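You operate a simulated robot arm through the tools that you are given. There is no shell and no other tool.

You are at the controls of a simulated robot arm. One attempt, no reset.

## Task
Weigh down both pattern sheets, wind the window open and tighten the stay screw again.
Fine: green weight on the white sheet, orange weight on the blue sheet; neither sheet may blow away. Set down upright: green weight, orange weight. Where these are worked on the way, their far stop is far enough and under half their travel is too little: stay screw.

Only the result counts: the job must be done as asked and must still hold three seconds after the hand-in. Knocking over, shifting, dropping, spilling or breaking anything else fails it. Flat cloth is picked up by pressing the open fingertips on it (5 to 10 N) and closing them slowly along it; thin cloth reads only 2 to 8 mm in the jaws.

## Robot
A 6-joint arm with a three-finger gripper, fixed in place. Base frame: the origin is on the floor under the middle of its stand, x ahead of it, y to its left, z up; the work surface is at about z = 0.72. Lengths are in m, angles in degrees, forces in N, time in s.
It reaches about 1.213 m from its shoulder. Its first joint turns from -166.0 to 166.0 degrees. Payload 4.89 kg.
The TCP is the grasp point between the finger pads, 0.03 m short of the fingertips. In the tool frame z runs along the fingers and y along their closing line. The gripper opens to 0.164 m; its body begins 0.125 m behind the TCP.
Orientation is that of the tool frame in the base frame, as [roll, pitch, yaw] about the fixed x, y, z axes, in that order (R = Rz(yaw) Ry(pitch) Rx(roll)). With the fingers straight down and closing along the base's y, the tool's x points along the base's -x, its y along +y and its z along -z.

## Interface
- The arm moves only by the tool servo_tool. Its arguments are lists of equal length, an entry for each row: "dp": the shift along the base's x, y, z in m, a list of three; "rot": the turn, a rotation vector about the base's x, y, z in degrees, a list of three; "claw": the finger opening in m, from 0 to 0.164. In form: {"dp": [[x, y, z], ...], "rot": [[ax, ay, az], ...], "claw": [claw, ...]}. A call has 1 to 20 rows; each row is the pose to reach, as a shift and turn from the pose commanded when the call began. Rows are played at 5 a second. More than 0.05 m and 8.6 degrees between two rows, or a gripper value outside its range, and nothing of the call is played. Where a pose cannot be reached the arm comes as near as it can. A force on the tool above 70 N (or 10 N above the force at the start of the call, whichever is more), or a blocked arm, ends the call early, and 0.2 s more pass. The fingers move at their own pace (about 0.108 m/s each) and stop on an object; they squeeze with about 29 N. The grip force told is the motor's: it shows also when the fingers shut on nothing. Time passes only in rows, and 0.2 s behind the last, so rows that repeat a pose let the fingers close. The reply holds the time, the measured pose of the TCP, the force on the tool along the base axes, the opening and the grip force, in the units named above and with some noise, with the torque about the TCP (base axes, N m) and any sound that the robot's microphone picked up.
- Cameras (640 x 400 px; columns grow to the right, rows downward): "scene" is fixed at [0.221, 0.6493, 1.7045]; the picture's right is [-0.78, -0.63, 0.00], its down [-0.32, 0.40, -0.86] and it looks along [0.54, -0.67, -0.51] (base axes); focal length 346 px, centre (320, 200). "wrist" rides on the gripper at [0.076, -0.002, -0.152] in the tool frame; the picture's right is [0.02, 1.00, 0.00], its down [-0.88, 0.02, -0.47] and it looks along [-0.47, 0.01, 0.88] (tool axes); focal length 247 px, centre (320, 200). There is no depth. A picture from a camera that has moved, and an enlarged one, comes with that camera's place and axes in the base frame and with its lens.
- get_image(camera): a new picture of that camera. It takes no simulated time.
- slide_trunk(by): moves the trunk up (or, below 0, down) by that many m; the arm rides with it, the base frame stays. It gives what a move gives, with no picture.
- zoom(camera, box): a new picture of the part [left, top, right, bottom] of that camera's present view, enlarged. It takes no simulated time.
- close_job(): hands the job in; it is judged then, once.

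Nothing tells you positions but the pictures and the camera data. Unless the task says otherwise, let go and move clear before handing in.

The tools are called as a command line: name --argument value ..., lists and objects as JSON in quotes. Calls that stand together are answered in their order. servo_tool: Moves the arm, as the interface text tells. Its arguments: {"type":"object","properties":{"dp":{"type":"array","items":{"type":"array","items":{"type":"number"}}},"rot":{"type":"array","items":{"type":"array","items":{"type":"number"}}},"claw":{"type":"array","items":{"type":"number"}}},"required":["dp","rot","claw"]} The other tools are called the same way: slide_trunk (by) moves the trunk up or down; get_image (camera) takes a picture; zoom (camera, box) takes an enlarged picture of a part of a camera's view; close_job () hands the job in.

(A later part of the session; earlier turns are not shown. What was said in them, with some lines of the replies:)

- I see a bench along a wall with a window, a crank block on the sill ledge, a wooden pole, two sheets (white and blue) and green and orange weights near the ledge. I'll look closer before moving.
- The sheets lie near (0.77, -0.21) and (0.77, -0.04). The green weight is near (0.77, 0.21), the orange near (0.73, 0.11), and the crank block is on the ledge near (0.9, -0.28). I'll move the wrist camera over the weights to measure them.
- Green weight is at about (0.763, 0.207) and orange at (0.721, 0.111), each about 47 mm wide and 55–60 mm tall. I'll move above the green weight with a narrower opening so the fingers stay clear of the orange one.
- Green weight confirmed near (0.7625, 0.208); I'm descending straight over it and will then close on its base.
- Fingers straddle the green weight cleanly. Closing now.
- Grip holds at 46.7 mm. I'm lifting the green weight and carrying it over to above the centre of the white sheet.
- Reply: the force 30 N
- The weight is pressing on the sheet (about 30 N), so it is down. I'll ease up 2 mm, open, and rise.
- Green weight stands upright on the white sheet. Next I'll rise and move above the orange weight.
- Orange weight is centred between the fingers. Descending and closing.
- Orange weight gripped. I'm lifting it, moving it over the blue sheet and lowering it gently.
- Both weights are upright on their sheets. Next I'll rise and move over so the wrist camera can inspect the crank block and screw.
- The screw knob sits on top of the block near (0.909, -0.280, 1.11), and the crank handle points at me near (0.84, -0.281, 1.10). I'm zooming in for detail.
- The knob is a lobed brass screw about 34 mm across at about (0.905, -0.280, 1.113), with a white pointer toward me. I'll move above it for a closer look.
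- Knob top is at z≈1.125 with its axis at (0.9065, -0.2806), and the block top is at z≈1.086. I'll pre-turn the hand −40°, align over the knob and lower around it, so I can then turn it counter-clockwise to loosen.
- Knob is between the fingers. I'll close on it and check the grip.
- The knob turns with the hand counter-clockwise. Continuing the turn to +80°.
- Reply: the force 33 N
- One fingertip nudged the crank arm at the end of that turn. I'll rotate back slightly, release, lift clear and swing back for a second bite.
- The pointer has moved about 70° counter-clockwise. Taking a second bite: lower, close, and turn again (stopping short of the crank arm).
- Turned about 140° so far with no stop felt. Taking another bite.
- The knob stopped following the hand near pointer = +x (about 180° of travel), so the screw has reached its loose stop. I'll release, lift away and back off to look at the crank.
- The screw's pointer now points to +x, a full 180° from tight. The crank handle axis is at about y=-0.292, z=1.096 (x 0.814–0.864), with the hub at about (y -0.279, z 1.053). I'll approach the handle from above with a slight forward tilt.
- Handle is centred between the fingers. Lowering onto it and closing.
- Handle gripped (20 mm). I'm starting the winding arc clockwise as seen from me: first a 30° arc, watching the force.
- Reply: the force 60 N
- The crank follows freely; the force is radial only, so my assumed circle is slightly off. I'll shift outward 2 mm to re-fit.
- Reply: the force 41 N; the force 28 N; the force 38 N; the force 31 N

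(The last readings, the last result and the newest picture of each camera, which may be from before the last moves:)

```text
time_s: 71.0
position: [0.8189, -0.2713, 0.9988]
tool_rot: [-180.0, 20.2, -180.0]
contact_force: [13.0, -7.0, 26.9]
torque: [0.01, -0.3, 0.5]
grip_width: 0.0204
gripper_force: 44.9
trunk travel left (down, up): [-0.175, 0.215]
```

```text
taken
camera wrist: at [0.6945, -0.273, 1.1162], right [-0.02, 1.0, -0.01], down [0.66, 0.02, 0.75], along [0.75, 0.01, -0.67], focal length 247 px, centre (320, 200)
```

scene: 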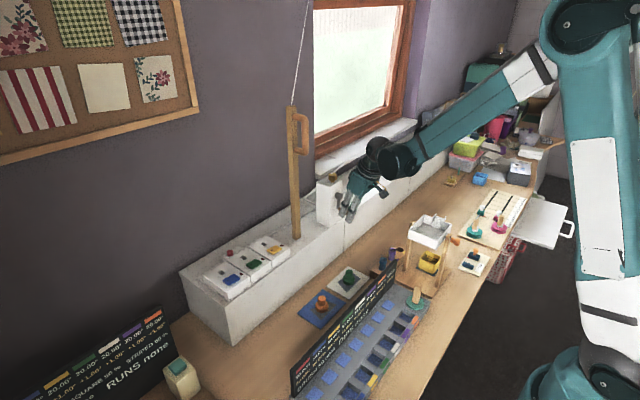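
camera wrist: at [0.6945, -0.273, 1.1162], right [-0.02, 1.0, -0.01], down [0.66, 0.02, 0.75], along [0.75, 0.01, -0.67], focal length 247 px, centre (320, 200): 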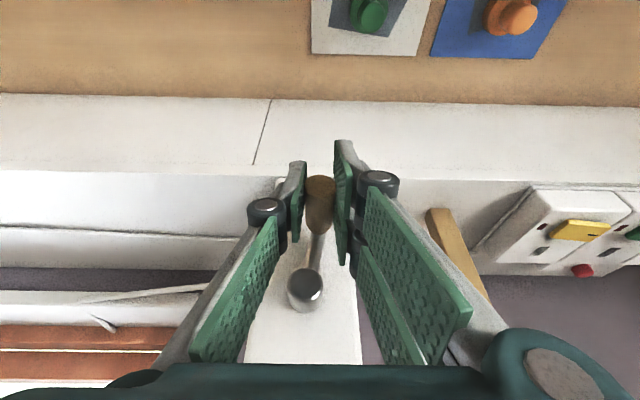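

The window sash is starting to open (a light gap shows by the frame). Continuing the circle.

servo_tool --dp '[[0, 0.0041, 0.0027], [0, 0.0083, 0.004], [0, 0.0123, 0.0057], [0, 0.0162, 0.0077], [0, 0.0199, 0.01], [0, 0.0233, 0.0127], [0, 0.0266, 0.0156], [0, 0.0295, 0.0189], [0, 0.0295, 0.0189]]' --rot '[[0, 0, 0], [0, 0, 0], [0, 0, 0], [0, 0, 0], [0, 0, 0], [0, 0, 0], [0, 0, 0], [0, 0, 0], [0, 0, 0]]' --claw '[0.012, 0.012, 0.012, 0.012, 0.012, 0.012, 0.012, 0.012, 0.012]'

zoom --camera "scene" --box '[300, 100, 430, 220]'

get_image --camera "wrist"

```text
time_s: 73.0
position: [0.8188, -0.2401, 1.0168]
tool_rot: [-179.9, 20.0, -180.0]
contact_force: [-17.0, 12.0, -8.5]
torque: [0.02, 0.8, 0.79]
grip_width: 0.0204
gripper_force: 45.6
trunk travel left (down, up): [-0.175, 0.215]
```

```text
3.33 times, centred on (365, 160) of scene
camera zoom: at [0.221, 0.6493, 1.7045], right [-0.78, -0.63, 0.0], down [-0.32, 0.4, -0.86], along [0.54, -0.67, -0.51], focal length 1155 px, centre (170, 333)
```

zoom: 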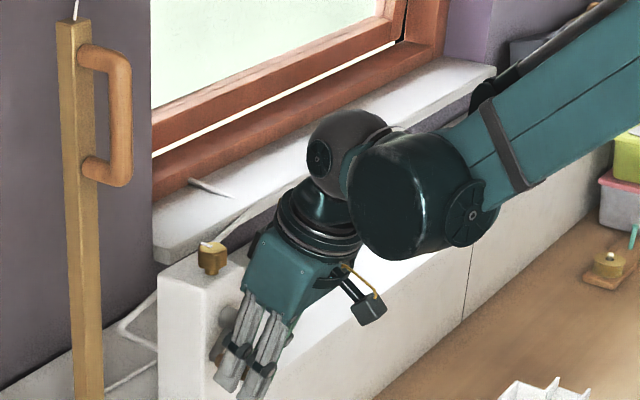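

```text
taken
camera wrist: at [0.6946, -0.2425, 1.1353], right [-0.02, 1.0, -0.01], down [0.67, 0.02, 0.75], along [0.75, 0.01, -0.67], focal length 247 px, centre (320, 200)
```

wrist: 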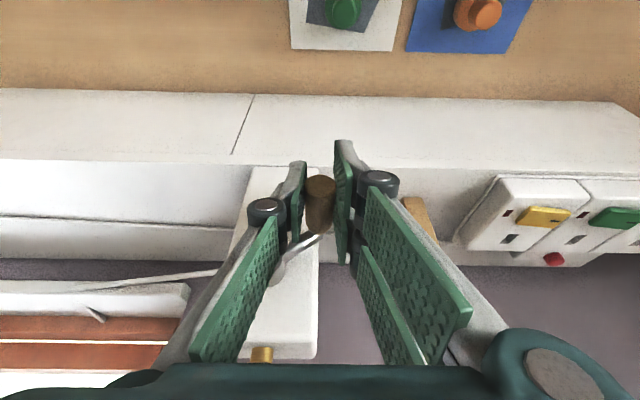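

Window gap is growing, so this direction opens it. Continuing around.

servo_tool --dp '[[0, 0.0033, 0.003], [0, 0.0057, 0.0067], [0, 0.0077, 0.0106], [0, 0.0094, 0.0147], [0, 0.0108, 0.019], [0, 0.0117, 0.0233], [0, 0.0123, 0.0277], [0, 0.0125, 0.0321], [0, 0.0123, 0.0365], [0, 0.0117, 0.0409], [0, 0.0117, 0.0409]]' --rot '[[0, 0, 0], [0, 0, 0], [0, 0, 0], [0, 0, 0], [0, 0, 0], [0, 0, 0], [0, 0, 0], [0, 0, 0], [0, 0, 0], [0, 0, 0], [0, 0, 0]]' --claw '[0.012, 0.012, 0.012, 0.012, 0.012, 0.012, 0.012, 0.012, 0.012, 0.012, 0.012]'

zoom --camera "wrist" --box '[240, 130, 400, 290]'

zoom --camera "scene" --box '[300, 100, 430, 220]'

```text
time_s: 75.4
position: [0.8194, -0.2308, 1.0593]
tool_rot: [180.0, 20.0, 180.0]
contact_force: [-8.9, -10.6, -4.3]
torque: [-0.05, 0.24, 0.54]
grip_width: 0.0203
gripper_force: 45.7
trunk travel left (down, up): [-0.175, 0.215]
```

```text
2.50 times, centred on (320, 210) of wrist
camera zoom: at [0.6947, -0.2333, 1.1759], right [-0.02, 1.0, -0.01], down [0.67, 0.02, 0.75], along [0.75, 0.01, -0.67], focal length 617 px, centre (320, 175)
```

zoom: 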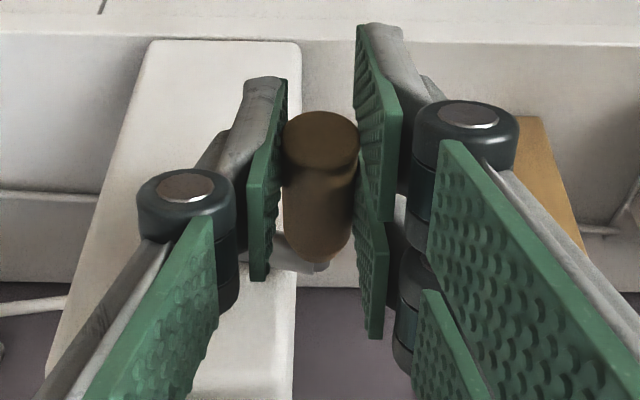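

```text
3.33 times, centred on (365, 160) of scene
camera zoom: at [0.221, 0.6493, 1.7045], right [-0.78, -0.63, 0.0], down [-0.32, 0.4, -0.86], along [0.54, -0.67, -0.51], focal length 1155 px, centre (170, 333)
```

zoom: 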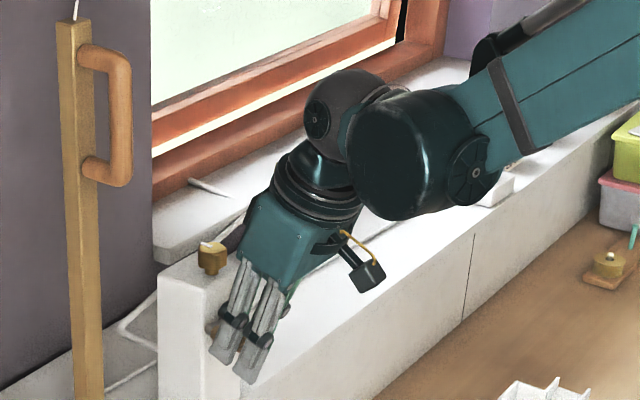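

servo_tool --dp '[[0, -0.002, 0.0037], [0, -0.0033, 0.0079], [0, -0.005, 0.0119], [0, -0.007, 0.0158], [0, -0.0094, 0.0195], [0, -0.012, 0.023], [0, -0.015, 0.0262], [0, -0.0182, 0.0292], [0, -0.0217, 0.0318], [0, -0.0254, 0.0342], [0, -0.0254, 0.0342]]' --rot '[[0, 0, 0], [0, 0, 0], [0, 0, 0], [0, 0, 0], [0, 0, 0], [0, 0, 0], [0, 0, 0], [0, 0, 0], [0, 0, 0], [0, 0, 0], [0, 0, 0]]' --claw '[0.012, 0.012, 0.012, 0.012, 0.012, 0.012, 0.012, 0.012, 0.012, 0.012, 0.012]'

zoom --camera "wrist" --box '[240, 130, 400, 290]'

zoom --camera "scene" --box '[300, 100, 430, 220]'

```text
time_s: 77.8
position: [0.8186, -0.255, 1.0926]
tool_rot: [-180.0, 19.9, -180.0]
contact_force: [-0.6, -8.4, -22.7]
torque: [-0.02, 0.15, 0.53]
grip_width: 0.0201
gripper_force: 44.9
trunk travel left (down, up): [-0.175, 0.215]
```

```text
2.50 times, centred on (320, 210) of wrist
camera zoom: at [0.6948, -0.2583, 1.2097], right [-0.02, 1.0, -0.01], down [0.67, 0.02, 0.74], along [0.74, 0.01, -0.67], focal length 617 px, centre (320, 175)
```

zoom: 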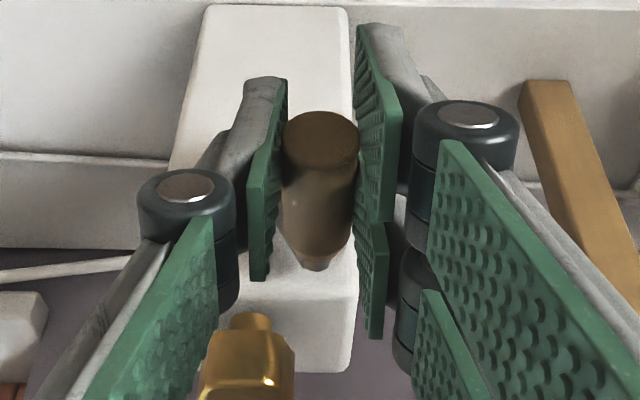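

```text
3.33 times, centred on (365, 160) of scene
camera zoom: at [0.221, 0.6493, 1.7045], right [-0.78, -0.63, 0.0], down [-0.32, 0.4, -0.86], along [0.54, -0.67, -0.51], focal length 1155 px, centre (170, 333)
```

zoom: 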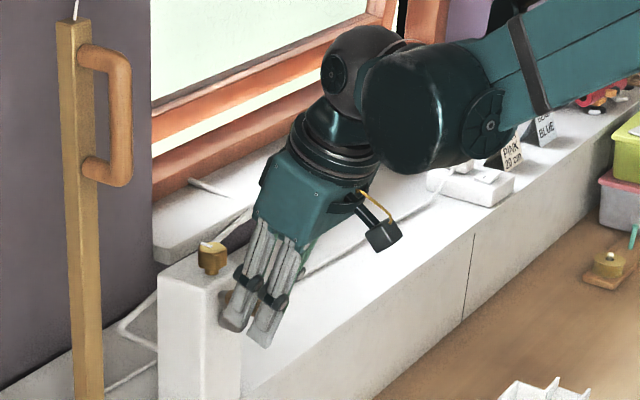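

servo_tool --dp '[[0, -0.0041, 0.0], [0, -0.0081, 0.0017], [0, -0.0122, 0.003], [0, -0.0165, 0.0039], [0, -0.0208, 0.0045], [0, -0.0251, 0.0047], [0, -0.0294, 0.0045], [0, -0.0337, 0.0039], [0, -0.038, 0.003], [0, -0.0421, 0.0017], [0, -0.0461, 0.0], [0, -0.05, -0.002], [0, -0.05, -0.002]]' --rot '[[0, 0, 0], [0, 0, 0], [0, 0, 0], [0, 0, 0], [0, 0, 0], [0, 0, 0], [0, 0, 0], [0, 0, 0], [0, 0, 0], [0, 0, 0], [0, 0, 0], [0, 0, 0], [0, 0, 0]]' --claw '[0.012, 0.012, 0.012, 0.012, 0.012, 0.012, 0.012, 0.012, 0.012, 0.012, 0.012, 0.012, 0.012]'

zoom --camera "wrist" --box '[240, 130, 400, 290]'

get_image --camera "scene"

```text
time_s: 80.6
position: [0.818, -0.3069, 1.0916]
tool_rot: [180.0, 20.1, 180.0]
contact_force: [20.3, -15.2, 26.9]
torque: [-0.05, -0.78, 0.53]
grip_width: 0.0201
gripper_force: 45.3
trunk travel left (down, up): [-0.175, 0.215]
```

```text
2.50 times, centred on (320, 210) of wrist
camera zoom: at [0.6945, -0.3081, 1.2082], right [-0.02, 1.0, -0.01], down [0.67, 0.02, 0.75], along [0.75, 0.01, -0.67], focal length 617 px, centre (320, 175)
```

zoom: 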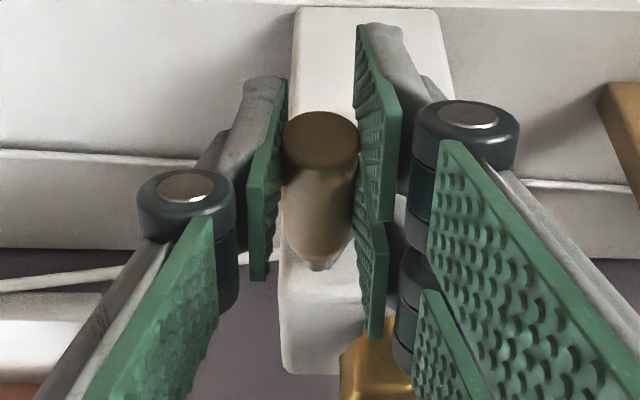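

```text
taken
```

scene: 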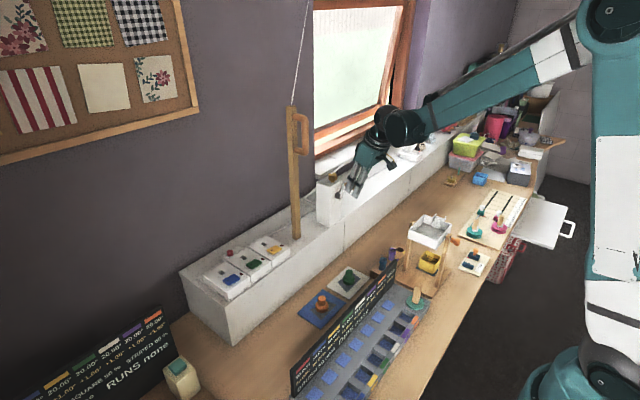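

One full turn done and the sash swings open further. I'll continue a second turn, half a turn per call.

servo_tool --dp '[[0, -0.0047, -0.001], [0, -0.01, -0.0055], [0, -0.0147, -0.0107], [0, -0.0187, -0.0165], [0, -0.0217, -0.0229], [0, -0.0239, -0.0295], [0, -0.0251, -0.0364], [0, -0.0254, -0.0435], [0, -0.0246, -0.0504], [0, -0.0229, -0.0572], [0, -0.0203, -0.0638], [0, -0.0168, -0.0698], [0, -0.0125, -0.0754], [0, -0.0074, -0.0802], [0, -0.0018, -0.0844], [0, 0.0044, -0.0876], [0, 0.011, -0.0901], [0, 0.0179, -0.0915], [0, 0.0249, -0.092], [0, 0.0249, -0.092]]' --rot '[[0, 0, 0], [0, 0, 0], [0, 0, 0], [0, 0, 0], [0, 0, 0], [0, 0, 0], [0, 0, 0], [0, 0, 0], [0, 0, 0], [0, 0, 0], [0, 0, 0], [0, 0, 0], [0, 0, 0], [0, 0, 0], [0, 0, 0], [0, 0, 0], [0, 0, 0], [0, 0, 0], [0, 0, 0], [0, 0, 0]]' --claw '[0.012, 0.012, 0.012, 0.012, 0.012, 0.012, 0.012, 0.012, 0.012, 0.012, 0.012, 0.012, 0.012, 0.012, 0.012, 0.012, 0.012, 0.012, 0.012, 0.012]'

get_image --camera "wrist"

get_image --camera "scene"

```text
time_s: 84.8
position: [0.8186, -0.28, 0.9987]
tool_rot: [179.9, 20.0, 180.0]
contact_force: [5.1, -1.3, -4.4]
torque: [0.05, 0.61, 0.59]
grip_width: 0.0201
gripper_force: 45.1
trunk travel left (down, up): [-0.175, 0.215]
```

```text
taken
camera wrist: at [0.6945, -0.2823, 1.1156], right [-0.02, 1.0, -0.01], down [0.67, 0.02, 0.75], along [0.75, 0.01, -0.67], focal length 247 px, centre (320, 200)
```

wrist: 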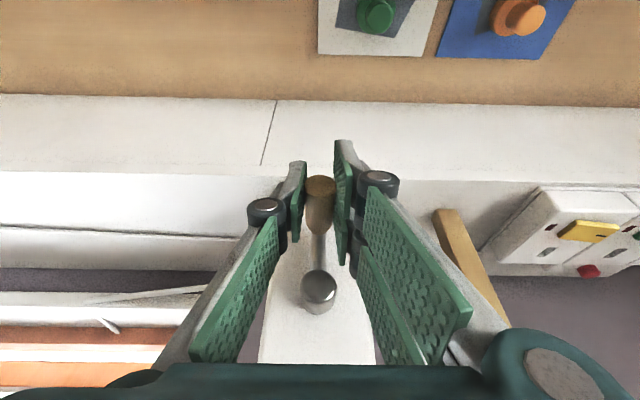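

```text
taken
```

scene: 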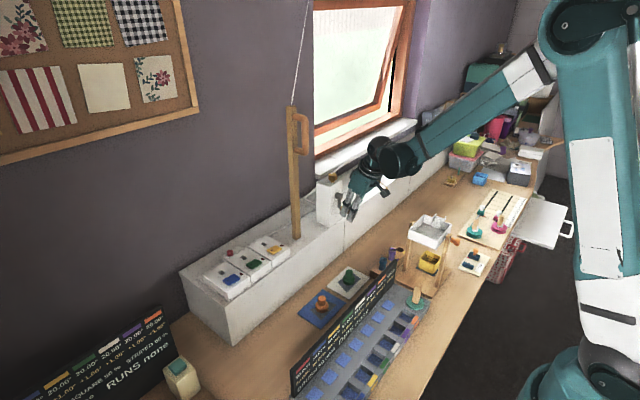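

servo_tool --dp '[[0, 0.007, 0.0005], [0, 0.0139, 0.0019], [0, 0.0205, 0.0044], [0, 0.0267, 0.0076], [0, 0.0323, 0.0118], [0, 0.0374, 0.0166], [0, 0.0417, 0.0222], [0, 0.0452, 0.0282], [0, 0.0478, 0.0348], [0, 0.0495, 0.0416], [0, 0.0503, 0.0485], [0, 0.05, 0.0556], [0, 0.0488, 0.0625], [0, 0.0466, 0.0691], [0, 0.0436, 0.0755], [0, 0.0396, 0.0813], [0, 0.0349, 0.0865], [0, 0.0296, 0.091], [0, 0.0236, 0.0947], [0, 0.0172, 0.0976]]' --rot '[[0, 0, 0], [0, 0, 0], [0, 0, 0], [0, 0, 0], [0, 0, 0], [0, 0, 0], [0, 0, 0], [0, 0, 0], [0, 0, 0], [0, 0, 0], [0, 0, 0], [0, 0, 0], [0, 0, 0], [0, 0, 0], [0, 0, 0], [0, 0, 0], [0, 0, 0], [0, 0, 0], [0, 0, 0], [0, 0, 0]]' --claw '[0.012, 0.012, 0.012, 0.012, 0.012, 0.012, 0.012, 0.012, 0.012, 0.012, 0.012, 0.012, 0.012, 0.012, 0.012, 0.012, 0.012, 0.012, 0.012, 0.012]'

get_image --camera "wrist"

get_image --camera "scene"

```text
time_s: 89.0
position: [0.8193, -0.2637, 1.0945]
tool_rot: [-179.9, 19.9, -180.0]
contact_force: [0.5, -3.9, -21.9]
torque: [-0.03, -0.09, 0.55]
grip_width: 0.02
gripper_force: 45.2
trunk travel left (down, up): [-0.175, 0.215]
```

```text
taken
camera wrist: at [0.6947, -0.2654, 1.2129], right [-0.02, 1.0, -0.01], down [0.67, 0.02, 0.74], along [0.74, 0.01, -0.67], focal length 247 px, centre (320, 200)
```

wrist: 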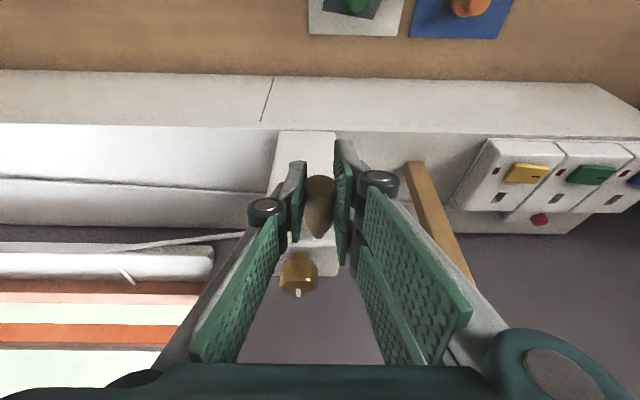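

```text
taken
```

scene: 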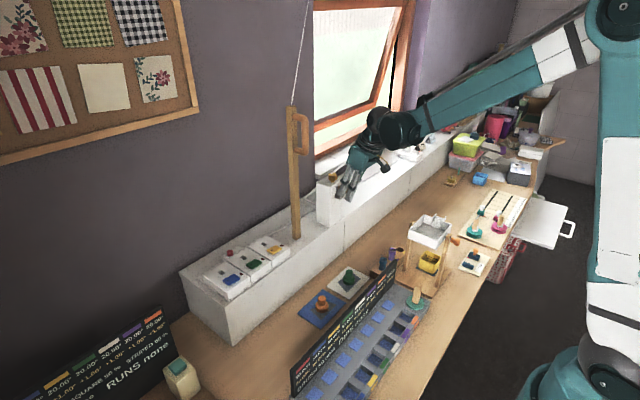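

Two turns nearly complete and the window keeps opening. Continuing the third turn.

servo_tool --dp '[[0, -0.0067, 0.0019], [0, -0.0137, 0.0029], [0, -0.0207, 0.0029], [0, -0.0277, 0.0019], [0, -0.0344, 0.0], [0, -0.0408, -0.0029], [0, -0.0468, -0.0066], [0, -0.0521, -0.0111], [0, -0.0568, -0.0163], [0, -0.0608, -0.0221], [0, -0.0638, -0.0285], [0, -0.066, -0.0351], [0, -0.0672, -0.042], [0, -0.0675, -0.0491], [0, -0.0667, -0.056], [0, -0.065, -0.0628], [0, -0.0624, -0.0694], [0, -0.0589, -0.0754], [0, -0.0546, -0.081], [0, -0.0495, -0.0858]]' --rot '[[0, 0, 0], [0, 0, 0], [0, 0, 0], [0, 0, 0], [0, 0, 0], [0, 0, 0], [0, 0, 0], [0, 0, 0], [0, 0, 0], [0, 0, 0], [0, 0, 0], [0, 0, 0], [0, 0, 0], [0, 0, 0], [0, 0, 0], [0, 0, 0], [0, 0, 0], [0, 0, 0], [0, 0, 0], [0, 0, 0]]' --claw '[0.012, 0.012, 0.012, 0.012, 0.012, 0.012, 0.012, 0.012, 0.012, 0.012, 0.012, 0.012, 0.012, 0.012, 0.012, 0.012, 0.012, 0.012, 0.012, 0.012]'

get_image --camera "wrist"

get_image --camera "scene"

```text
time_s: 90.0
position: [0.819, -0.2796, 1.0982]
tool_rot: [179.6, 19.9, -179.7]
contact_force: [1.8, 17.3, -10.2]
torque: [-0.01, -0.15, 0.18]
grip_width: 0.0204
gripper_force: 44.5
trunk travel left (down, up): [-0.175, 0.215]
stopped in row 4: the force on the tool passed its limit at 76 N (the readings are from after the stop); the commanded pose is now the measured one
```

```text
taken
camera wrist: at [0.6948, -0.2841, 1.2164], right [-0.03, 1.0, 0.0], down [0.67, 0.02, 0.74], along [0.74, 0.02, -0.67], focal length 247 px, centre (320, 200)
```

wrist: 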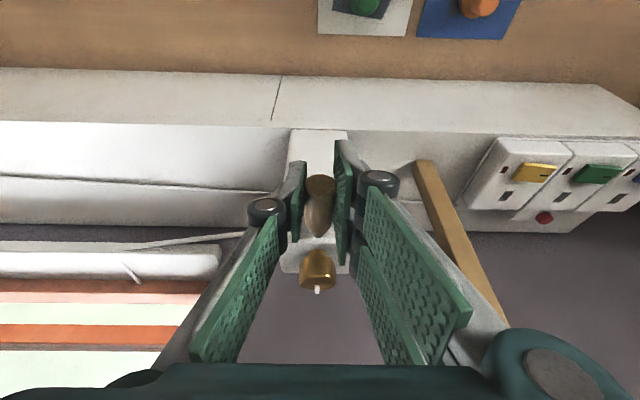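

```text
taken
```

scene: 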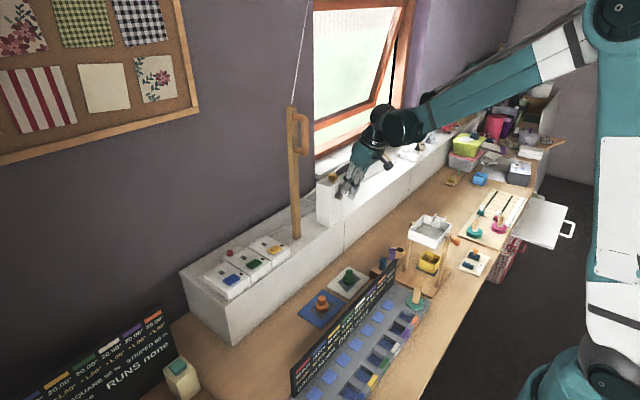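

The crank hit a firm stop right after two full turns (76 N), so the window is fully wound open. I'll release the handle, lift away and inspect.

servo_tool --dp '[[0, 0, 0], [0, 0, 0], [0, 0, 0], [0, 0, 0], [0, 0, 0], [-0.005, 0, 0.025], [-0.015, 0, 0.06], [-0.03, 0, 0.1], [-0.05, 0, 0.13], [-0.08, 0, 0.15], [-0.1, 0, 0.16], [-0.1, 0, 0.16]]' --rot '[[0, 0, 0], [0, 0, 0], [0, 0, 0], [0, 0, 0], [0, 0, 0], [0, 0, 0], [0, 0, 0], [0, 0, 0], [0, 7, 0], [0, 14, 0], [0, 20, 0], [0, 20, 0]]' --claw '[0.025, 0.035, 0.045, 0.055, 0.06, 0.06, 0.06, 0.06, 0.06, 0.06, 0.06, 0.06]'

get_image --camera "wrist"

zoom --camera "wrist" --box '[260, 170, 380, 290]'

zoom --camera "scene" --box '[290, 0, 430, 230]'

```text
time_s: 92.6
position: [0.7189, -0.2832, 1.2586]
tool_rot: [179.6, -0.1, -179.9]
contact_force: [0.4, 0.6, 0.6]
torque: [-0.01, 0.04, 0.0]
grip_width: 0.0601
gripper_force: 0.0
trunk travel left (down, up): [-0.175, 0.215]
```

```text
taken
camera wrist: at [0.6428, -0.2869, 1.4119], right [-0.02, 1.0, 0.01], down [0.88, 0.02, 0.47], along [0.47, 0.02, -0.88], focal length 247 px, centre (320, 200)
```

wrist: 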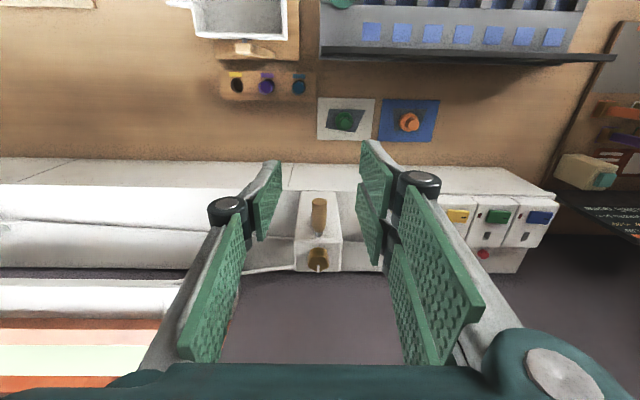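

```text
3.33 times, centred on (320, 230) of wrist
camera zoom: at [0.6428, -0.2869, 1.4119], right [-0.02, 1.0, 0.01], down [0.88, 0.02, 0.47], along [0.47, 0.02, -0.88], focal length 823 px, centre (320, 100)
```

zoom: 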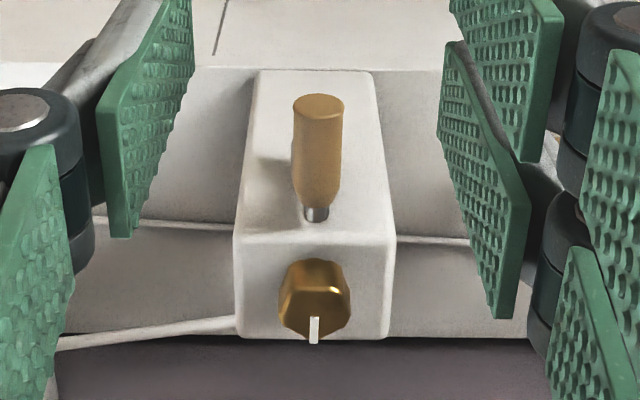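

```text
1.74 times, centred on (360, 115) of scene
camera zoom: at [0.221, 0.6493, 1.7045], right [-0.78, -0.63, 0.0], down [-0.32, 0.4, -0.86], along [0.54, -0.67, -0.51], focal length 603 px, centre (250, 348)
```

zoom: 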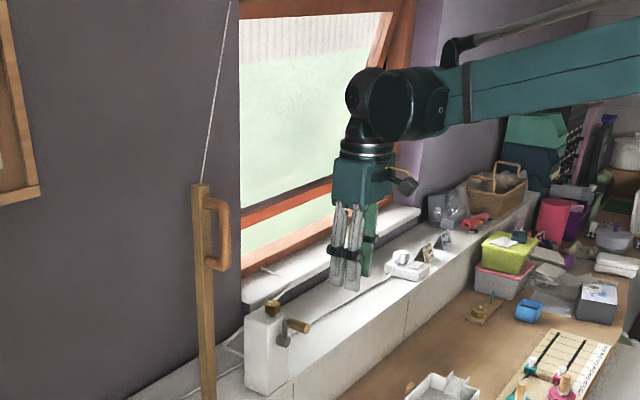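

The window stands wide open and the crank stayed put at top. Now I'll go back over the screw, with the hand turned +30°, to tighten it clockwise.

servo_tool --dp '[[0.04, 0.001, 0], [0.08, 0.002, 0], [0.12, 0.003, 0], [0.16, 0.0033, -0.01], [0.1872, 0.0033, -0.03], [0.1872, 0.0033, -0.06], [0.1872, 0.0033, -0.083], [0.1872, 0.0033, -0.083]]' --rot '[[-0.4, 0, 0], [-0.4, 0, 8], [-0.4, 0, 16], [-0.4, -0.1, 24], [-0.39, -0.1, 30], [-0.39, -0.1, 30], [-0.39, -0.1, 30], [-0.39, -0.1, 30]]' --claw '[0.06, 0.06, 0.06, 0.06, 0.06, 0.06, 0.06, 0.06]'

zoom --camera "wrist" --box '[240, 70, 400, 230]'

zoom --camera "scene" --box '[290, 120, 380, 220]'

```text
time_s: 94.4
position: [0.9063, -0.2818, 1.1763]
tool_rot: [-180.0, -0.1, -149.8]
contact_force: [0.4, -0.7, -0.5]
torque: [-0.02, 0.02, -0.04]
grip_width: 0.0601
gripper_force: 0.1
trunk travel left (down, up): [-0.175, 0.215]
```

```text
2.50 times, centred on (320, 150) of wrist
camera zoom: at [0.8409, -0.3215, 1.3286], right [-0.52, 0.85, 0.0], down [0.75, 0.46, 0.47], along [0.4, 0.25, -0.88], focal length 617 px, centre (320, 325)
```

zoom: 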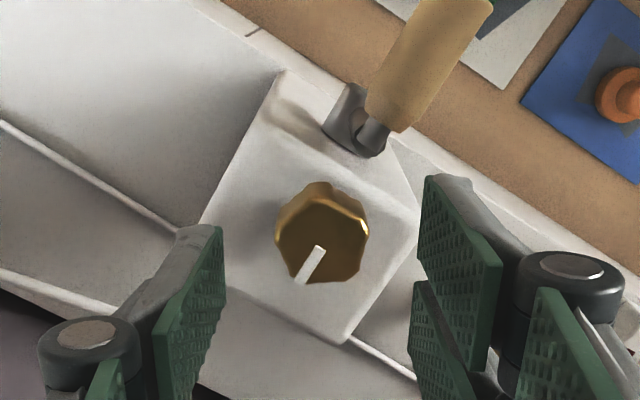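

```text
4.00 times, centred on (335, 170) of scene
camera zoom: at [0.221, 0.6493, 1.7045], right [-0.78, -0.63, 0.0], down [-0.32, 0.4, -0.86], along [0.54, -0.67, -0.51], focal length 1386 px, centre (260, 320)
```

zoom: 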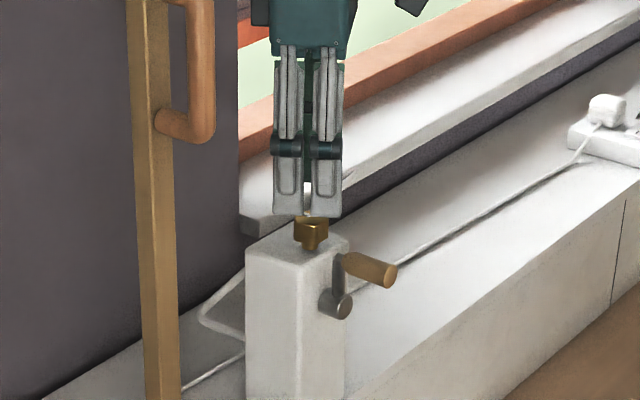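

Aligned over the knob. I'll lower, close and turn clockwise 30° first to check that it follows.

servo_tool --dp '[[0.001, 0.0015, 0], [0.001, 0.0015, -0.02], [0.001, 0.0015, -0.038], [0.001, 0.0015, -0.049], [0.001, 0.0015, -0.049], [0.001, 0.0015, -0.049], [0.001, 0.0015, -0.049], [0.001, 0.0015, -0.049], [0.001, 0.0015, -0.049], [0.001, 0.0015, -0.049], [0.001, 0.0015, -0.049], [0.001, 0.0015, -0.049], [0.001, 0.0015, -0.049], [0.001, 0.0015, -0.049], [0.001, 0.0015, -0.049]]' --rot '[[0, 0, -5], [0, 0, -5], [0, 0, -5], [0, 0, -5], [0, 0, -5], [0, 0, -5], [0, 0, -5], [0, 0, -5], [0, 0, -5], [0, 0, -11], [0, 0, -17], [0, 0, -23], [0, 0, -29], [0, 0, -35], [0, 0, -35]]' --claw '[0.06, 0.06, 0.06, 0.06, 0.05, 0.042, 0.036, 0.02, 0.02, 0.02, 0.02, 0.02, 0.02, 0.02, 0.02]'

zoom --camera "wrist" --box '[240, 90, 400, 250]'

zoom --camera "scene" --box '[290, 120, 380, 220]'

```text
time_s: 97.6
position: [0.9061, -0.2799, 1.1268]
tool_rot: [180.0, -0.1, 175.2]
contact_force: [17.1, -33.5, 10.1]
torque: [-0.76, -0.62, 0.04]
grip_width: 0.0325
gripper_force: 45.1
trunk travel left (down, up): [-0.175, 0.215]
```

```text
2.50 times, centred on (320, 170) of wrist
camera zoom: at [0.8307, -0.2763, 1.2793], right [0.06, 1.0, 0.0], down [0.88, -0.06, 0.47], along [0.47, -0.03, -0.88], focal length 617 px, centre (320, 275)
```

zoom: 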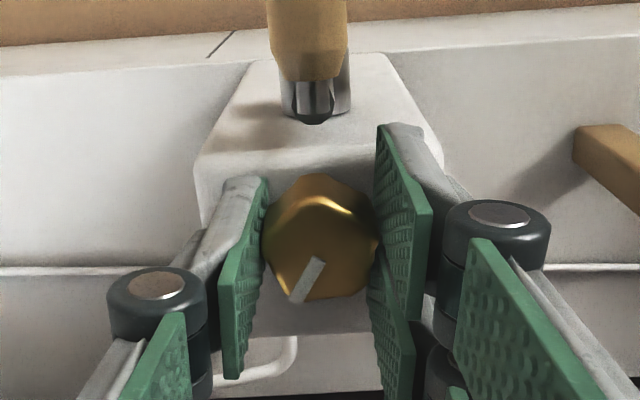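

```text
4.00 times, centred on (335, 170) of scene
camera zoom: at [0.221, 0.6493, 1.7045], right [-0.78, -0.63, 0.0], down [-0.32, 0.4, -0.86], along [0.54, -0.67, -0.51], focal length 1386 px, centre (260, 320)
```

zoom: 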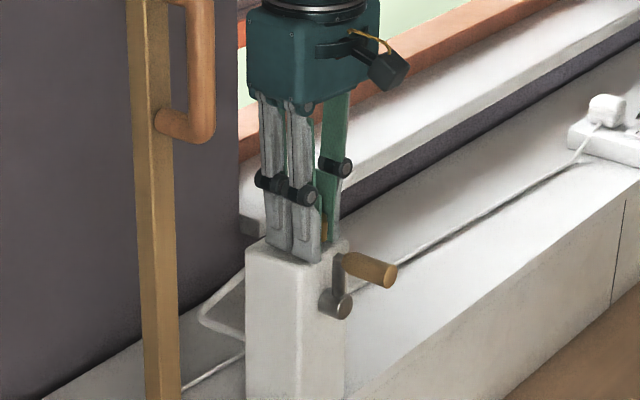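

The knob follows clockwise. Continuing this bite, then releasing and swinging back for the next.

servo_tool --dp '[[0.0005, -0.001, 0], [0.0005, -0.001, 0], [0.0005, -0.001, 0], [0.0005, -0.001, 0], [0.0005, -0.001, 0], [0.0005, -0.001, 0], [0.0005, -0.001, 0]]' --rot '[[0, 0, -6], [0, 0, -12], [0, 0, -18], [0, 0, -24], [0, 0, -30], [0, 0, -36], [0, 0, -36]]' --claw '[0.02, 0.02, 0.02, 0.02, 0.02, 0.02, 0.02]'

zoom --camera "wrist" --box '[240, 90, 400, 250]'

zoom --camera "scene" --box '[290, 120, 380, 220]'

```text
time_s: 99.2
position: [0.907, -0.28, 1.1259]
tool_rot: [180.0, -0.1, 139.1]
contact_force: [6.5, -30.5, 4.0]
torque: [-0.61, -0.23, -0.04]
grip_width: 0.032
gripper_force: 45.2
trunk travel left (down, up): [-0.175, 0.215]
```

```text
2.50 times, centred on (320, 170) of wrist
camera zoom: at [0.8471, -0.2328, 1.2792], right [0.64, 0.77, 0.0], down [0.68, -0.56, 0.47], along [0.36, -0.3, -0.88], focal length 617 px, centre (320, 275)
```

zoom: 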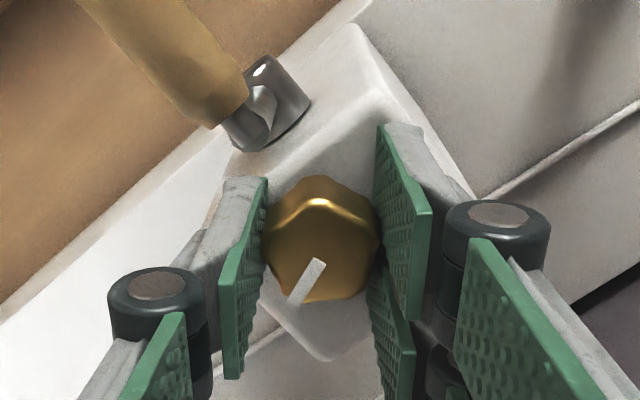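

```text
4.00 times, centred on (335, 170) of scene
camera zoom: at [0.221, 0.6493, 1.7045], right [-0.78, -0.63, 0.0], down [-0.32, 0.4, -0.86], along [0.54, -0.67, -0.51], focal length 1386 px, centre (260, 320)
```

zoom: 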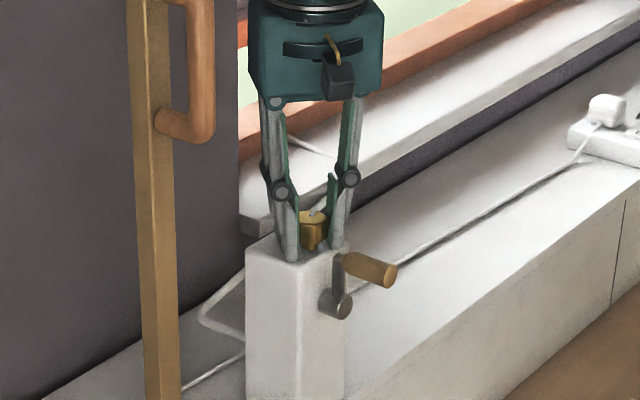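

servo_tool --dp '[[0, 0, 0], [0, 0, 0], [0, 0, 0], [0, 0, 0], [0, -0.001, 0.02], [0, -0.001, 0.048], [0, -0.001, 0.048], [0, -0.001, 0.048], [0, -0.001, 0.048], [0, -0.001, 0.048], [0, -0.001, 0.048], [0, -0.001, 0.048], [0, -0.001, 0.048], [0, -0.001, 0.048], [0, -0.001, 0.048], [0, -0.001, 0.048]]' --rot '[[0, 0, 0], [0, 0, 0], [0, 0, 0], [0, 0, 0], [0, 0, 0], [0, 0, 0], [0, 0, 8], [0, 0, 16], [0, 0, 24], [0, 0, 32], [0, 0, 40], [0, 0, 48], [0, 0, 56], [0, 0, 62], [0, 0, 66], [0, 0, 66]]' --claw '[0.035, 0.045, 0.055, 0.06, 0.06, 0.06, 0.06, 0.06, 0.06, 0.06, 0.06, 0.06, 0.06, 0.06, 0.06, 0.06]'

zoom --camera "wrist" --box '[240, 70, 400, 230]'

```text
time_s: 102.6
position: [0.907, -0.281, 1.1742]
tool_rot: [-180.0, -0.1, -154.8]
contact_force: [0.2, -0.1, -0.3]
torque: [-0.01, -0.01, 0.01]
grip_width: 0.0602
gripper_force: 0.0
trunk travel left (down, up): [-0.175, 0.215]
```

```text
2.50 times, centred on (320, 150) of wrist
camera zoom: at [0.8382, -0.3151, 1.3274], right [-0.45, 0.9, 0.0], down [0.79, 0.39, 0.47], along [0.42, 0.21, -0.88], focal length 617 px, centre (320, 325)
```

zoom: 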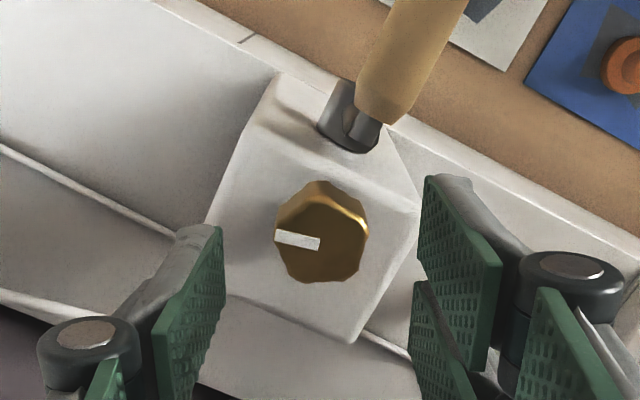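

Pointer has come back about 75°. Second clockwise bite.

servo_tool --dp '[[0, 0, -0.02], [0, 0, -0.037], [0, 0, -0.048], [0, 0, -0.048], [0, 0, -0.048], [0, 0, -0.048], [0, 0, -0.048], [0, 0, -0.048], [0, 0, -0.048], [0, 0, -0.048], [0, 0, -0.048], [0, 0, -0.048], [0, 0, -0.048], [0, 0, -0.048], [0, 0, -0.048], [0, 0, -0.048], [0, 0, -0.048], [0, 0, -0.048], [0, 0, -0.048], [0, 0, -0.048]]' --rot '[[0, 0, 0], [0, 0, 0], [0, 0, 0], [0, 0, 0], [0, 0, 0], [0, 0, 0], [0, 0, 0], [0, 0, 0], [0, 0, -6], [0, 0, -12], [0, 0, -18], [0, 0, -24], [0, 0, -30], [0, 0, -36], [0, 0, -42], [0, 0, -48], [0, 0, -54], [0, 0, -60], [0, 0, -66], [0, 0, -66]]' --claw '[0.06, 0.06, 0.06, 0.05, 0.042, 0.036, 0.02, 0.02, 0.02, 0.02, 0.02, 0.02, 0.02, 0.02, 0.02, 0.02, 0.02, 0.02, 0.02, 0.02]'

zoom --camera "wrist" --box '[240, 90, 400, 250]'

zoom --camera "scene" --box '[290, 120, 380, 220]'

```text
time_s: 106.8
position: [0.9062, -0.2809, 1.1265]
tool_rot: [179.9, -0.2, 139.1]
contact_force: [9.3, -9.9, 14.1]
torque: [-0.18, -0.34, -0.02]
grip_width: 0.0321
gripper_force: 44.9
trunk travel left (down, up): [-0.175, 0.215]
```

```text
2.50 times, centred on (320, 170) of wrist
camera zoom: at [0.8472, -0.2329, 1.2794], right [0.64, 0.77, 0.0], down [0.68, -0.56, 0.47], along [0.36, -0.3, -0.88], focal length 617 px, centre (320, 275)
```

zoom: 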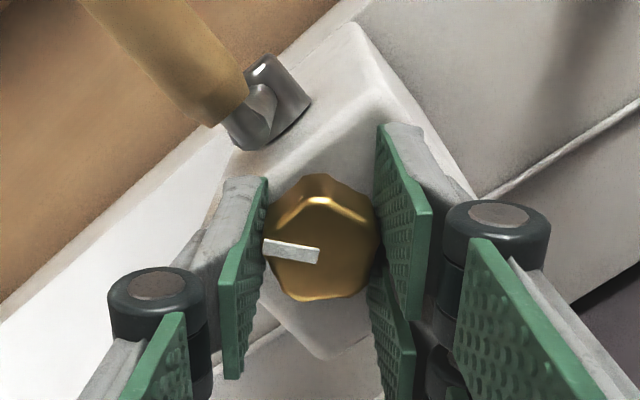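

```text
4.00 times, centred on (335, 170) of scene
camera zoom: at [0.221, 0.6493, 1.7045], right [-0.78, -0.63, 0.0], down [-0.32, 0.4, -0.86], along [0.54, -0.67, -0.51], focal length 1386 px, centre (260, 320)
```

zoom: 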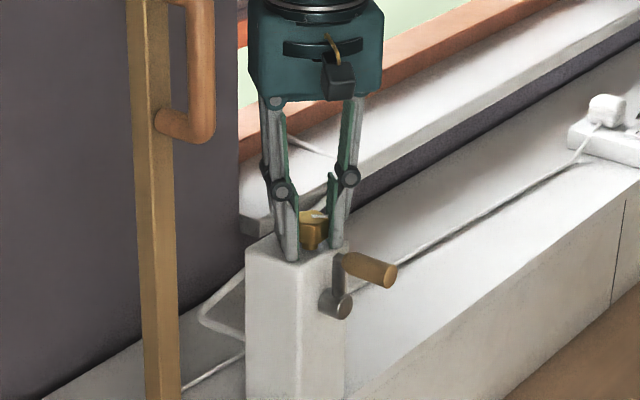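

Third and final bite: release, swing back, regrip and turn until it seats at the stop.

servo_tool --dp '[[0, 0, 0], [0, 0, 0], [0, 0, 0], [0, 0, 0], [0, 0, 0.02], [0, 0, 0.048], [0, 0, 0.048], [0, 0, 0.048], [0, 0, 0.048], [0, 0, 0.048], [0, 0, 0.048], [0, 0, 0.048], [0, 0, 0.048], [0, 0, 0.048], [0, 0, 0.048], [0, 0, 0.048]]' --rot '[[0, 0, 0], [0, 0, 0], [0, 0, 0], [0, 0, 0], [0, 0, 0], [0, 0, 0], [0, 0, 8], [0, 0, 16], [0, 0, 24], [0, 0, 32], [0, 0, 40], [0, 0, 48], [0, 0, 56], [0, 0, 62], [0, 0, 66], [0, 0, 66]]' --claw '[0.035, 0.045, 0.055, 0.06, 0.06, 0.06, 0.06, 0.06, 0.06, 0.06, 0.06, 0.06, 0.06, 0.06, 0.06, 0.06]'

zoom --camera "wrist" --box '[240, 70, 400, 230]'

```text
time_s: 110.2
position: [0.9067, -0.2804, 1.1743]
tool_rot: [180.0, -0.1, -154.8]
contact_force: [0.0, -0.6, 0.1]
torque: [-0.01, 0.02, 0.02]
grip_width: 0.0604
gripper_force: 0.2
trunk travel left (down, up): [-0.175, 0.215]
```

```text
2.50 times, centred on (320, 150) of wrist
camera zoom: at [0.8386, -0.3146, 1.3274], right [-0.45, 0.9, 0.0], down [0.79, 0.39, 0.47], along [0.42, 0.21, -0.88], focal length 617 px, centre (320, 325)
```

zoom: 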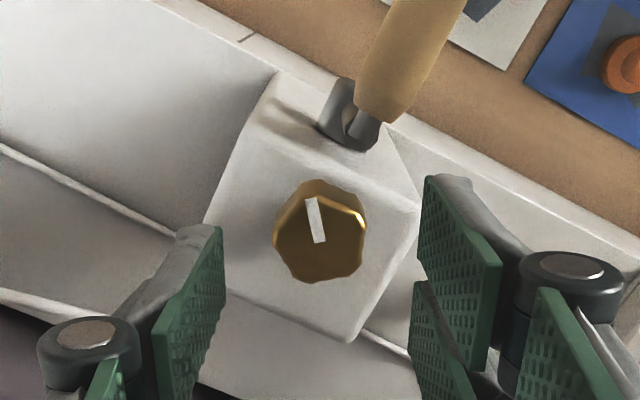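

servo_tool --dp '[[0, 0, -0.02], [0, 0, -0.037], [0, 0, -0.048], [0, 0, -0.048], [0, 0, -0.048], [0, 0, -0.048], [0, 0, -0.048], [0, 0, -0.048], [0, 0, -0.048], [0, 0, -0.048], [0, 0, -0.048], [0, 0, -0.048], [0, 0, -0.048], [0, 0, -0.048], [0, 0, -0.048]]' --rot '[[0, 0, 0], [0, 0, 0], [0, 0, 0], [0, 0, 0], [0, 0, 0], [0, 0, 0], [0, 0, 0], [0, 0, 0], [0, 0, -6], [0, 0, -12], [0, 0, -18], [0, 0, -24], [0, 0, -30], [0, 0, -36], [0, 0, -36]]' --claw '[0.06, 0.06, 0.06, 0.05, 0.042, 0.036, 0.02, 0.02, 0.02, 0.02, 0.02, 0.02, 0.02, 0.02, 0.02]'

zoom --camera "wrist" --box '[240, 90, 400, 250]'

```text
time_s: 113.4
position: [0.9078, -0.2808, 1.1266]
tool_rot: [180.0, 0.0, 169.1]
contact_force: [32.3, 1.4, 25.2]
torque: [0.12, -0.67, 0.01]
grip_width: 0.0322
gripper_force: 44.9
trunk travel left (down, up): [-0.175, 0.215]
```

```text
2.50 times, centred on (320, 170) of wrist
camera zoom: at [0.8319, -0.2684, 1.2795], right [0.17, 0.99, 0.0], down [0.87, -0.15, 0.47], along [0.47, -0.08, -0.88], focal length 617 px, centre (320, 275)
```

zoom: 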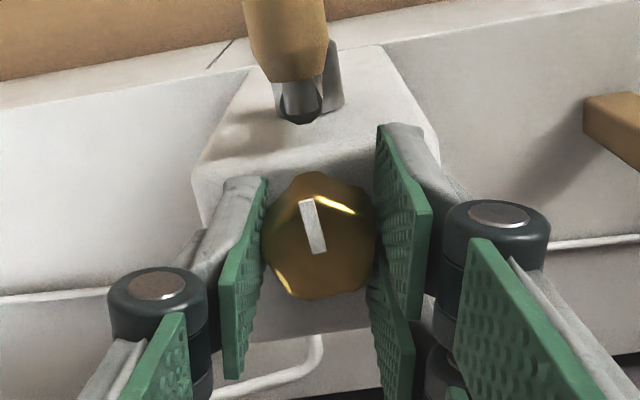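

servo_tool --dp '[[0.001, 0, 0.0005], [0.001, 0, 0.0005], [0.001, 0, 0.0005], [0.001, 0, 0.0005]]' --rot '[[0, 0, -3], [0, 0, -6], [0, 0, -9], [0, 0, -9]]' --claw '[0.02, 0.02, 0.02, 0.02]'

zoom --camera "wrist" --box '[240, 90, 400, 250]'

```text
time_s: 114.4
position: [0.9072, -0.2788, 1.1265]
tool_rot: [180.0, -0.2, 160.0]
contact_force: [-16.9, 4.3, -13.4]
torque: [0.12, 0.69, 0.18]
grip_width: 0.0322
gripper_force: 44.7
trunk travel left (down, up): [-0.175, 0.215]
```

```text
2.50 times, centred on (320, 170) of wrist
camera zoom: at [0.8343, -0.2569, 1.2796], right [0.32, 0.95, 0.0], down [0.84, -0.28, 0.47], along [0.45, -0.15, -0.88], focal length 617 px, centre (320, 275)
```

zoom: 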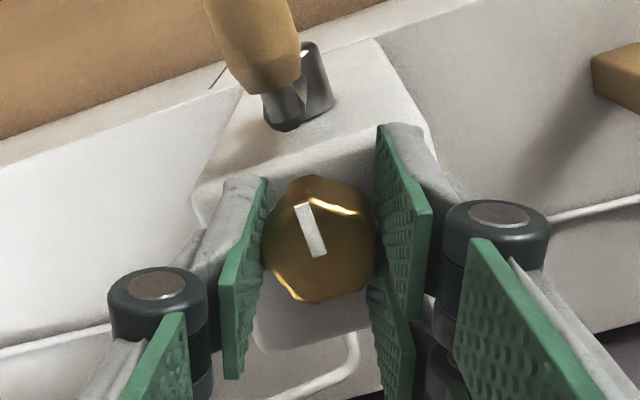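

servo_tool --dp '[[0, 0, 0], [0, 0, 0], [0, 0, 0], [0, 0, 0]]' --rot '[[0, 0, -4], [0, 0, -8], [0, 0, -12], [0, 0, -12]]' --claw '[0.02, 0.02, 0.02, 0.02]'

zoom --camera "wrist" --box '[240, 90, 400, 250]'

```text
time_s: 115.4
position: [0.9079, -0.2816, 1.127]
tool_rot: [179.9, -0.1, 148.1]
contact_force: [-15.2, -6.7, -12.2]
torque: [-0.23, 0.24, 0.29]
grip_width: 0.0328
gripper_force: 44.7
trunk travel left (down, up): [-0.175, 0.215]
```

```text
2.50 times, centred on (320, 170) of wrist
camera zoom: at [0.842, -0.2431, 1.2801], right [0.51, 0.86, 0.0], down [0.76, -0.45, 0.47], along [0.41, -0.24, -0.88], focal length 617 px, centre (320, 275)
```

zoom: 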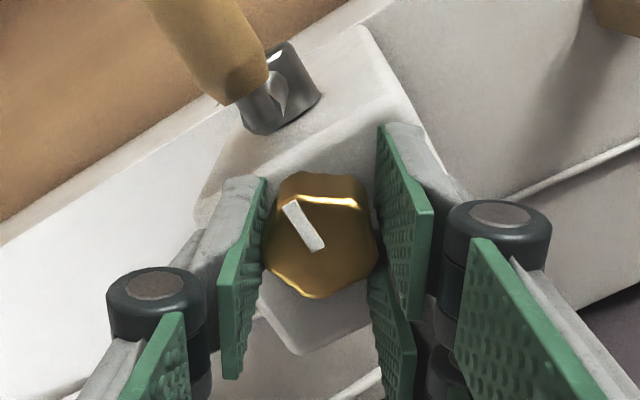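

The pointer is back at −x and stays there as the hand slips past with rising torque: the screw is tight at its stop. Releasing and lifting away.

servo_tool --dp '[[0, 0, 0], [0, 0, 0], [0, 0, 0], [0, 0, 0], [0, 0, 0.02], [0, 0, 0.05], [0, 0, 0.09], [0, 0, 0.13], [-0.04, 0, 0.14], [-0.08, 0, 0.15], [-0.12, 0, 0.15], [-0.16, 0, 0.15], [-0.2, 0, 0.15], [-0.2, 0, 0.15]]' --rot '[[0, 0, 0], [0, 0, 0], [0, 0, 0], [0, 0, 0], [0, 0, 0], [0, 0, 0], [0, 0, 0], [0, 0, 0], [0, 0, 8], [0, 0, 16], [0, 0, 24], [0, 0, 32], [0, 0, 32], [0, 0, 32]]' --claw '[0.035, 0.045, 0.055, 0.06, 0.06, 0.06, 0.06, 0.06, 0.06, 0.06, 0.06, 0.06, 0.06, 0.06]'

get_image --camera "wrist"

zoom --camera "wrist" --box '[260, 170, 380, 290]'

get_image --camera "scene"

```text
time_s: 118.4
position: [0.7062, -0.2812, 1.2789]
tool_rot: [-180.0, 0.0, -179.8]
contact_force: [-0.5, 0.5, 0.4]
torque: [-0.04, -0.11, -0.01]
grip_width: 0.06
gripper_force: 0.1
trunk travel left (down, up): [-0.175, 0.215]
```

```text
taken
camera wrist: at [0.6295, -0.2835, 1.43], right [-0.02, 1.0, 0.0], down [0.88, 0.02, 0.47], along [0.47, 0.01, -0.88], focal length 247 px, centre (320, 200)
```

wrist: 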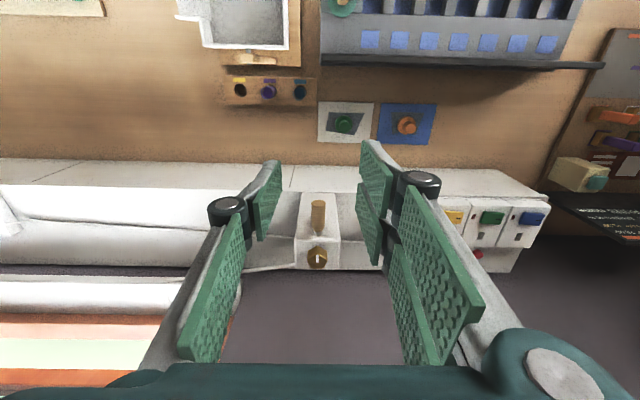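

```text
3.33 times, centred on (320, 230) of wrist
camera zoom: at [0.6295, -0.2835, 1.43], right [-0.02, 1.0, 0.0], down [0.88, 0.02, 0.47], along [0.47, 0.01, -0.88], focal length 823 px, centre (320, 100)
```

zoom: 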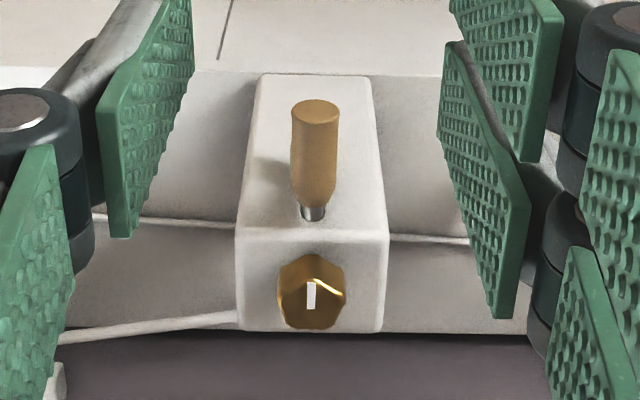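

```text
taken
```

scene: 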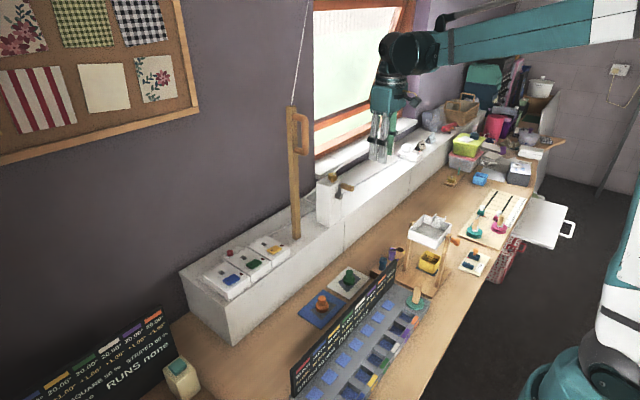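

zoom --camera "scene" --box '[280, 240, 400, 340]'

zoom --camera "wrist" --box '[290, 80, 460, 180]'

zoom --camera "scene" --box '[290, 0, 430, 230]'

```text
4.00 times, centred on (340, 290) of scene
camera zoom: at [0.221, 0.6493, 1.7045], right [-0.78, -0.63, 0.0], down [-0.32, 0.4, -0.86], along [0.54, -0.67, -0.51], focal length 1386 px, centre (240, -160)
```

zoom: 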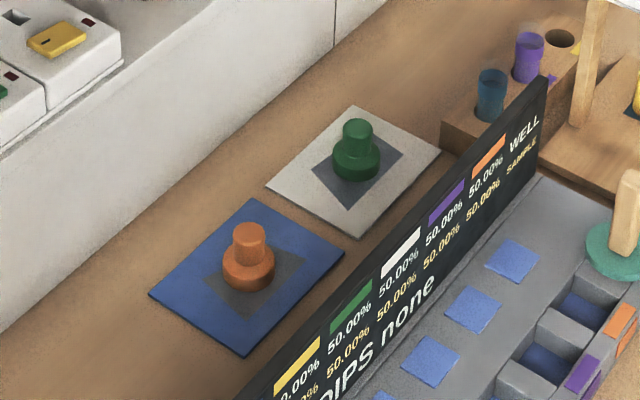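

```text
3.76 times, centred on (375, 130) of wrist
camera zoom: at [0.6295, -0.2835, 1.43], right [-0.02, 1.0, 0.0], down [0.88, 0.02, 0.47], along [0.47, 0.01, -0.88], focal length 930 px, centre (113, 464)
```

zoom: 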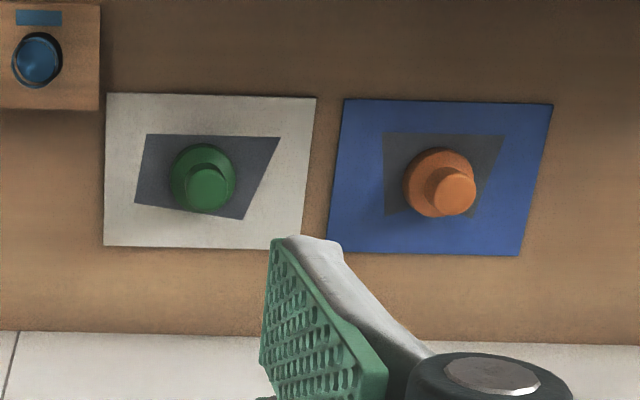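

```text
1.74 times, centred on (360, 115) of scene
camera zoom: at [0.221, 0.6493, 1.7045], right [-0.78, -0.63, 0.0], down [-0.32, 0.4, -0.86], along [0.54, -0.67, -0.51], focal length 603 px, centre (250, 348)
```

zoom: 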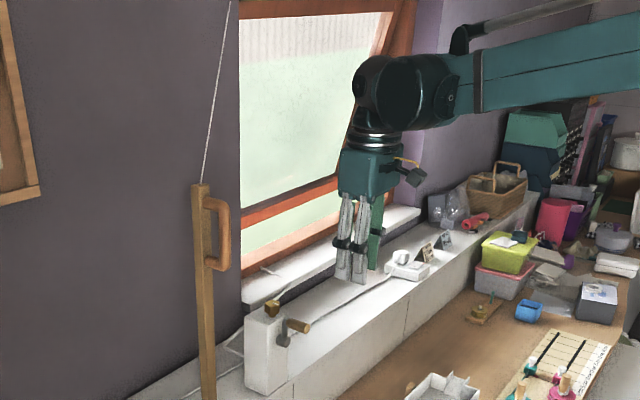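

Green stands upright on the white sheet and orange on the blue sheet. The window is wound open to its stop, the stay screw is tight again and the hand is clear. Handing in.

close_job

```text
The job is handed in.
```

The job is handed in: both sheets are weighed down, the window is wound open and the stay screw is tight again. I don't have the judge's result. My last check was the pictures taken just before hand-in.

- **Weights:** the green weight stands upright near the middle of the white sheet and the orange one near the middle of the blue sheet. Neither sheet had moved with the window open.
- **Window:** I wound the crank two full turns until it hit a firm stop at 76 N, and the sash stood wide open. The crank did not run back when I let go.
- **Stay screw:** I loosened it 180° to its far stop before winding. Afterwards I tightened it until the pointer was back where it started and the hand slipped round the knob.

While loosening the screw, a finger nudged the crank about 15° in the opening direction, before I had gripped it. I saw nothing else touched or moved.
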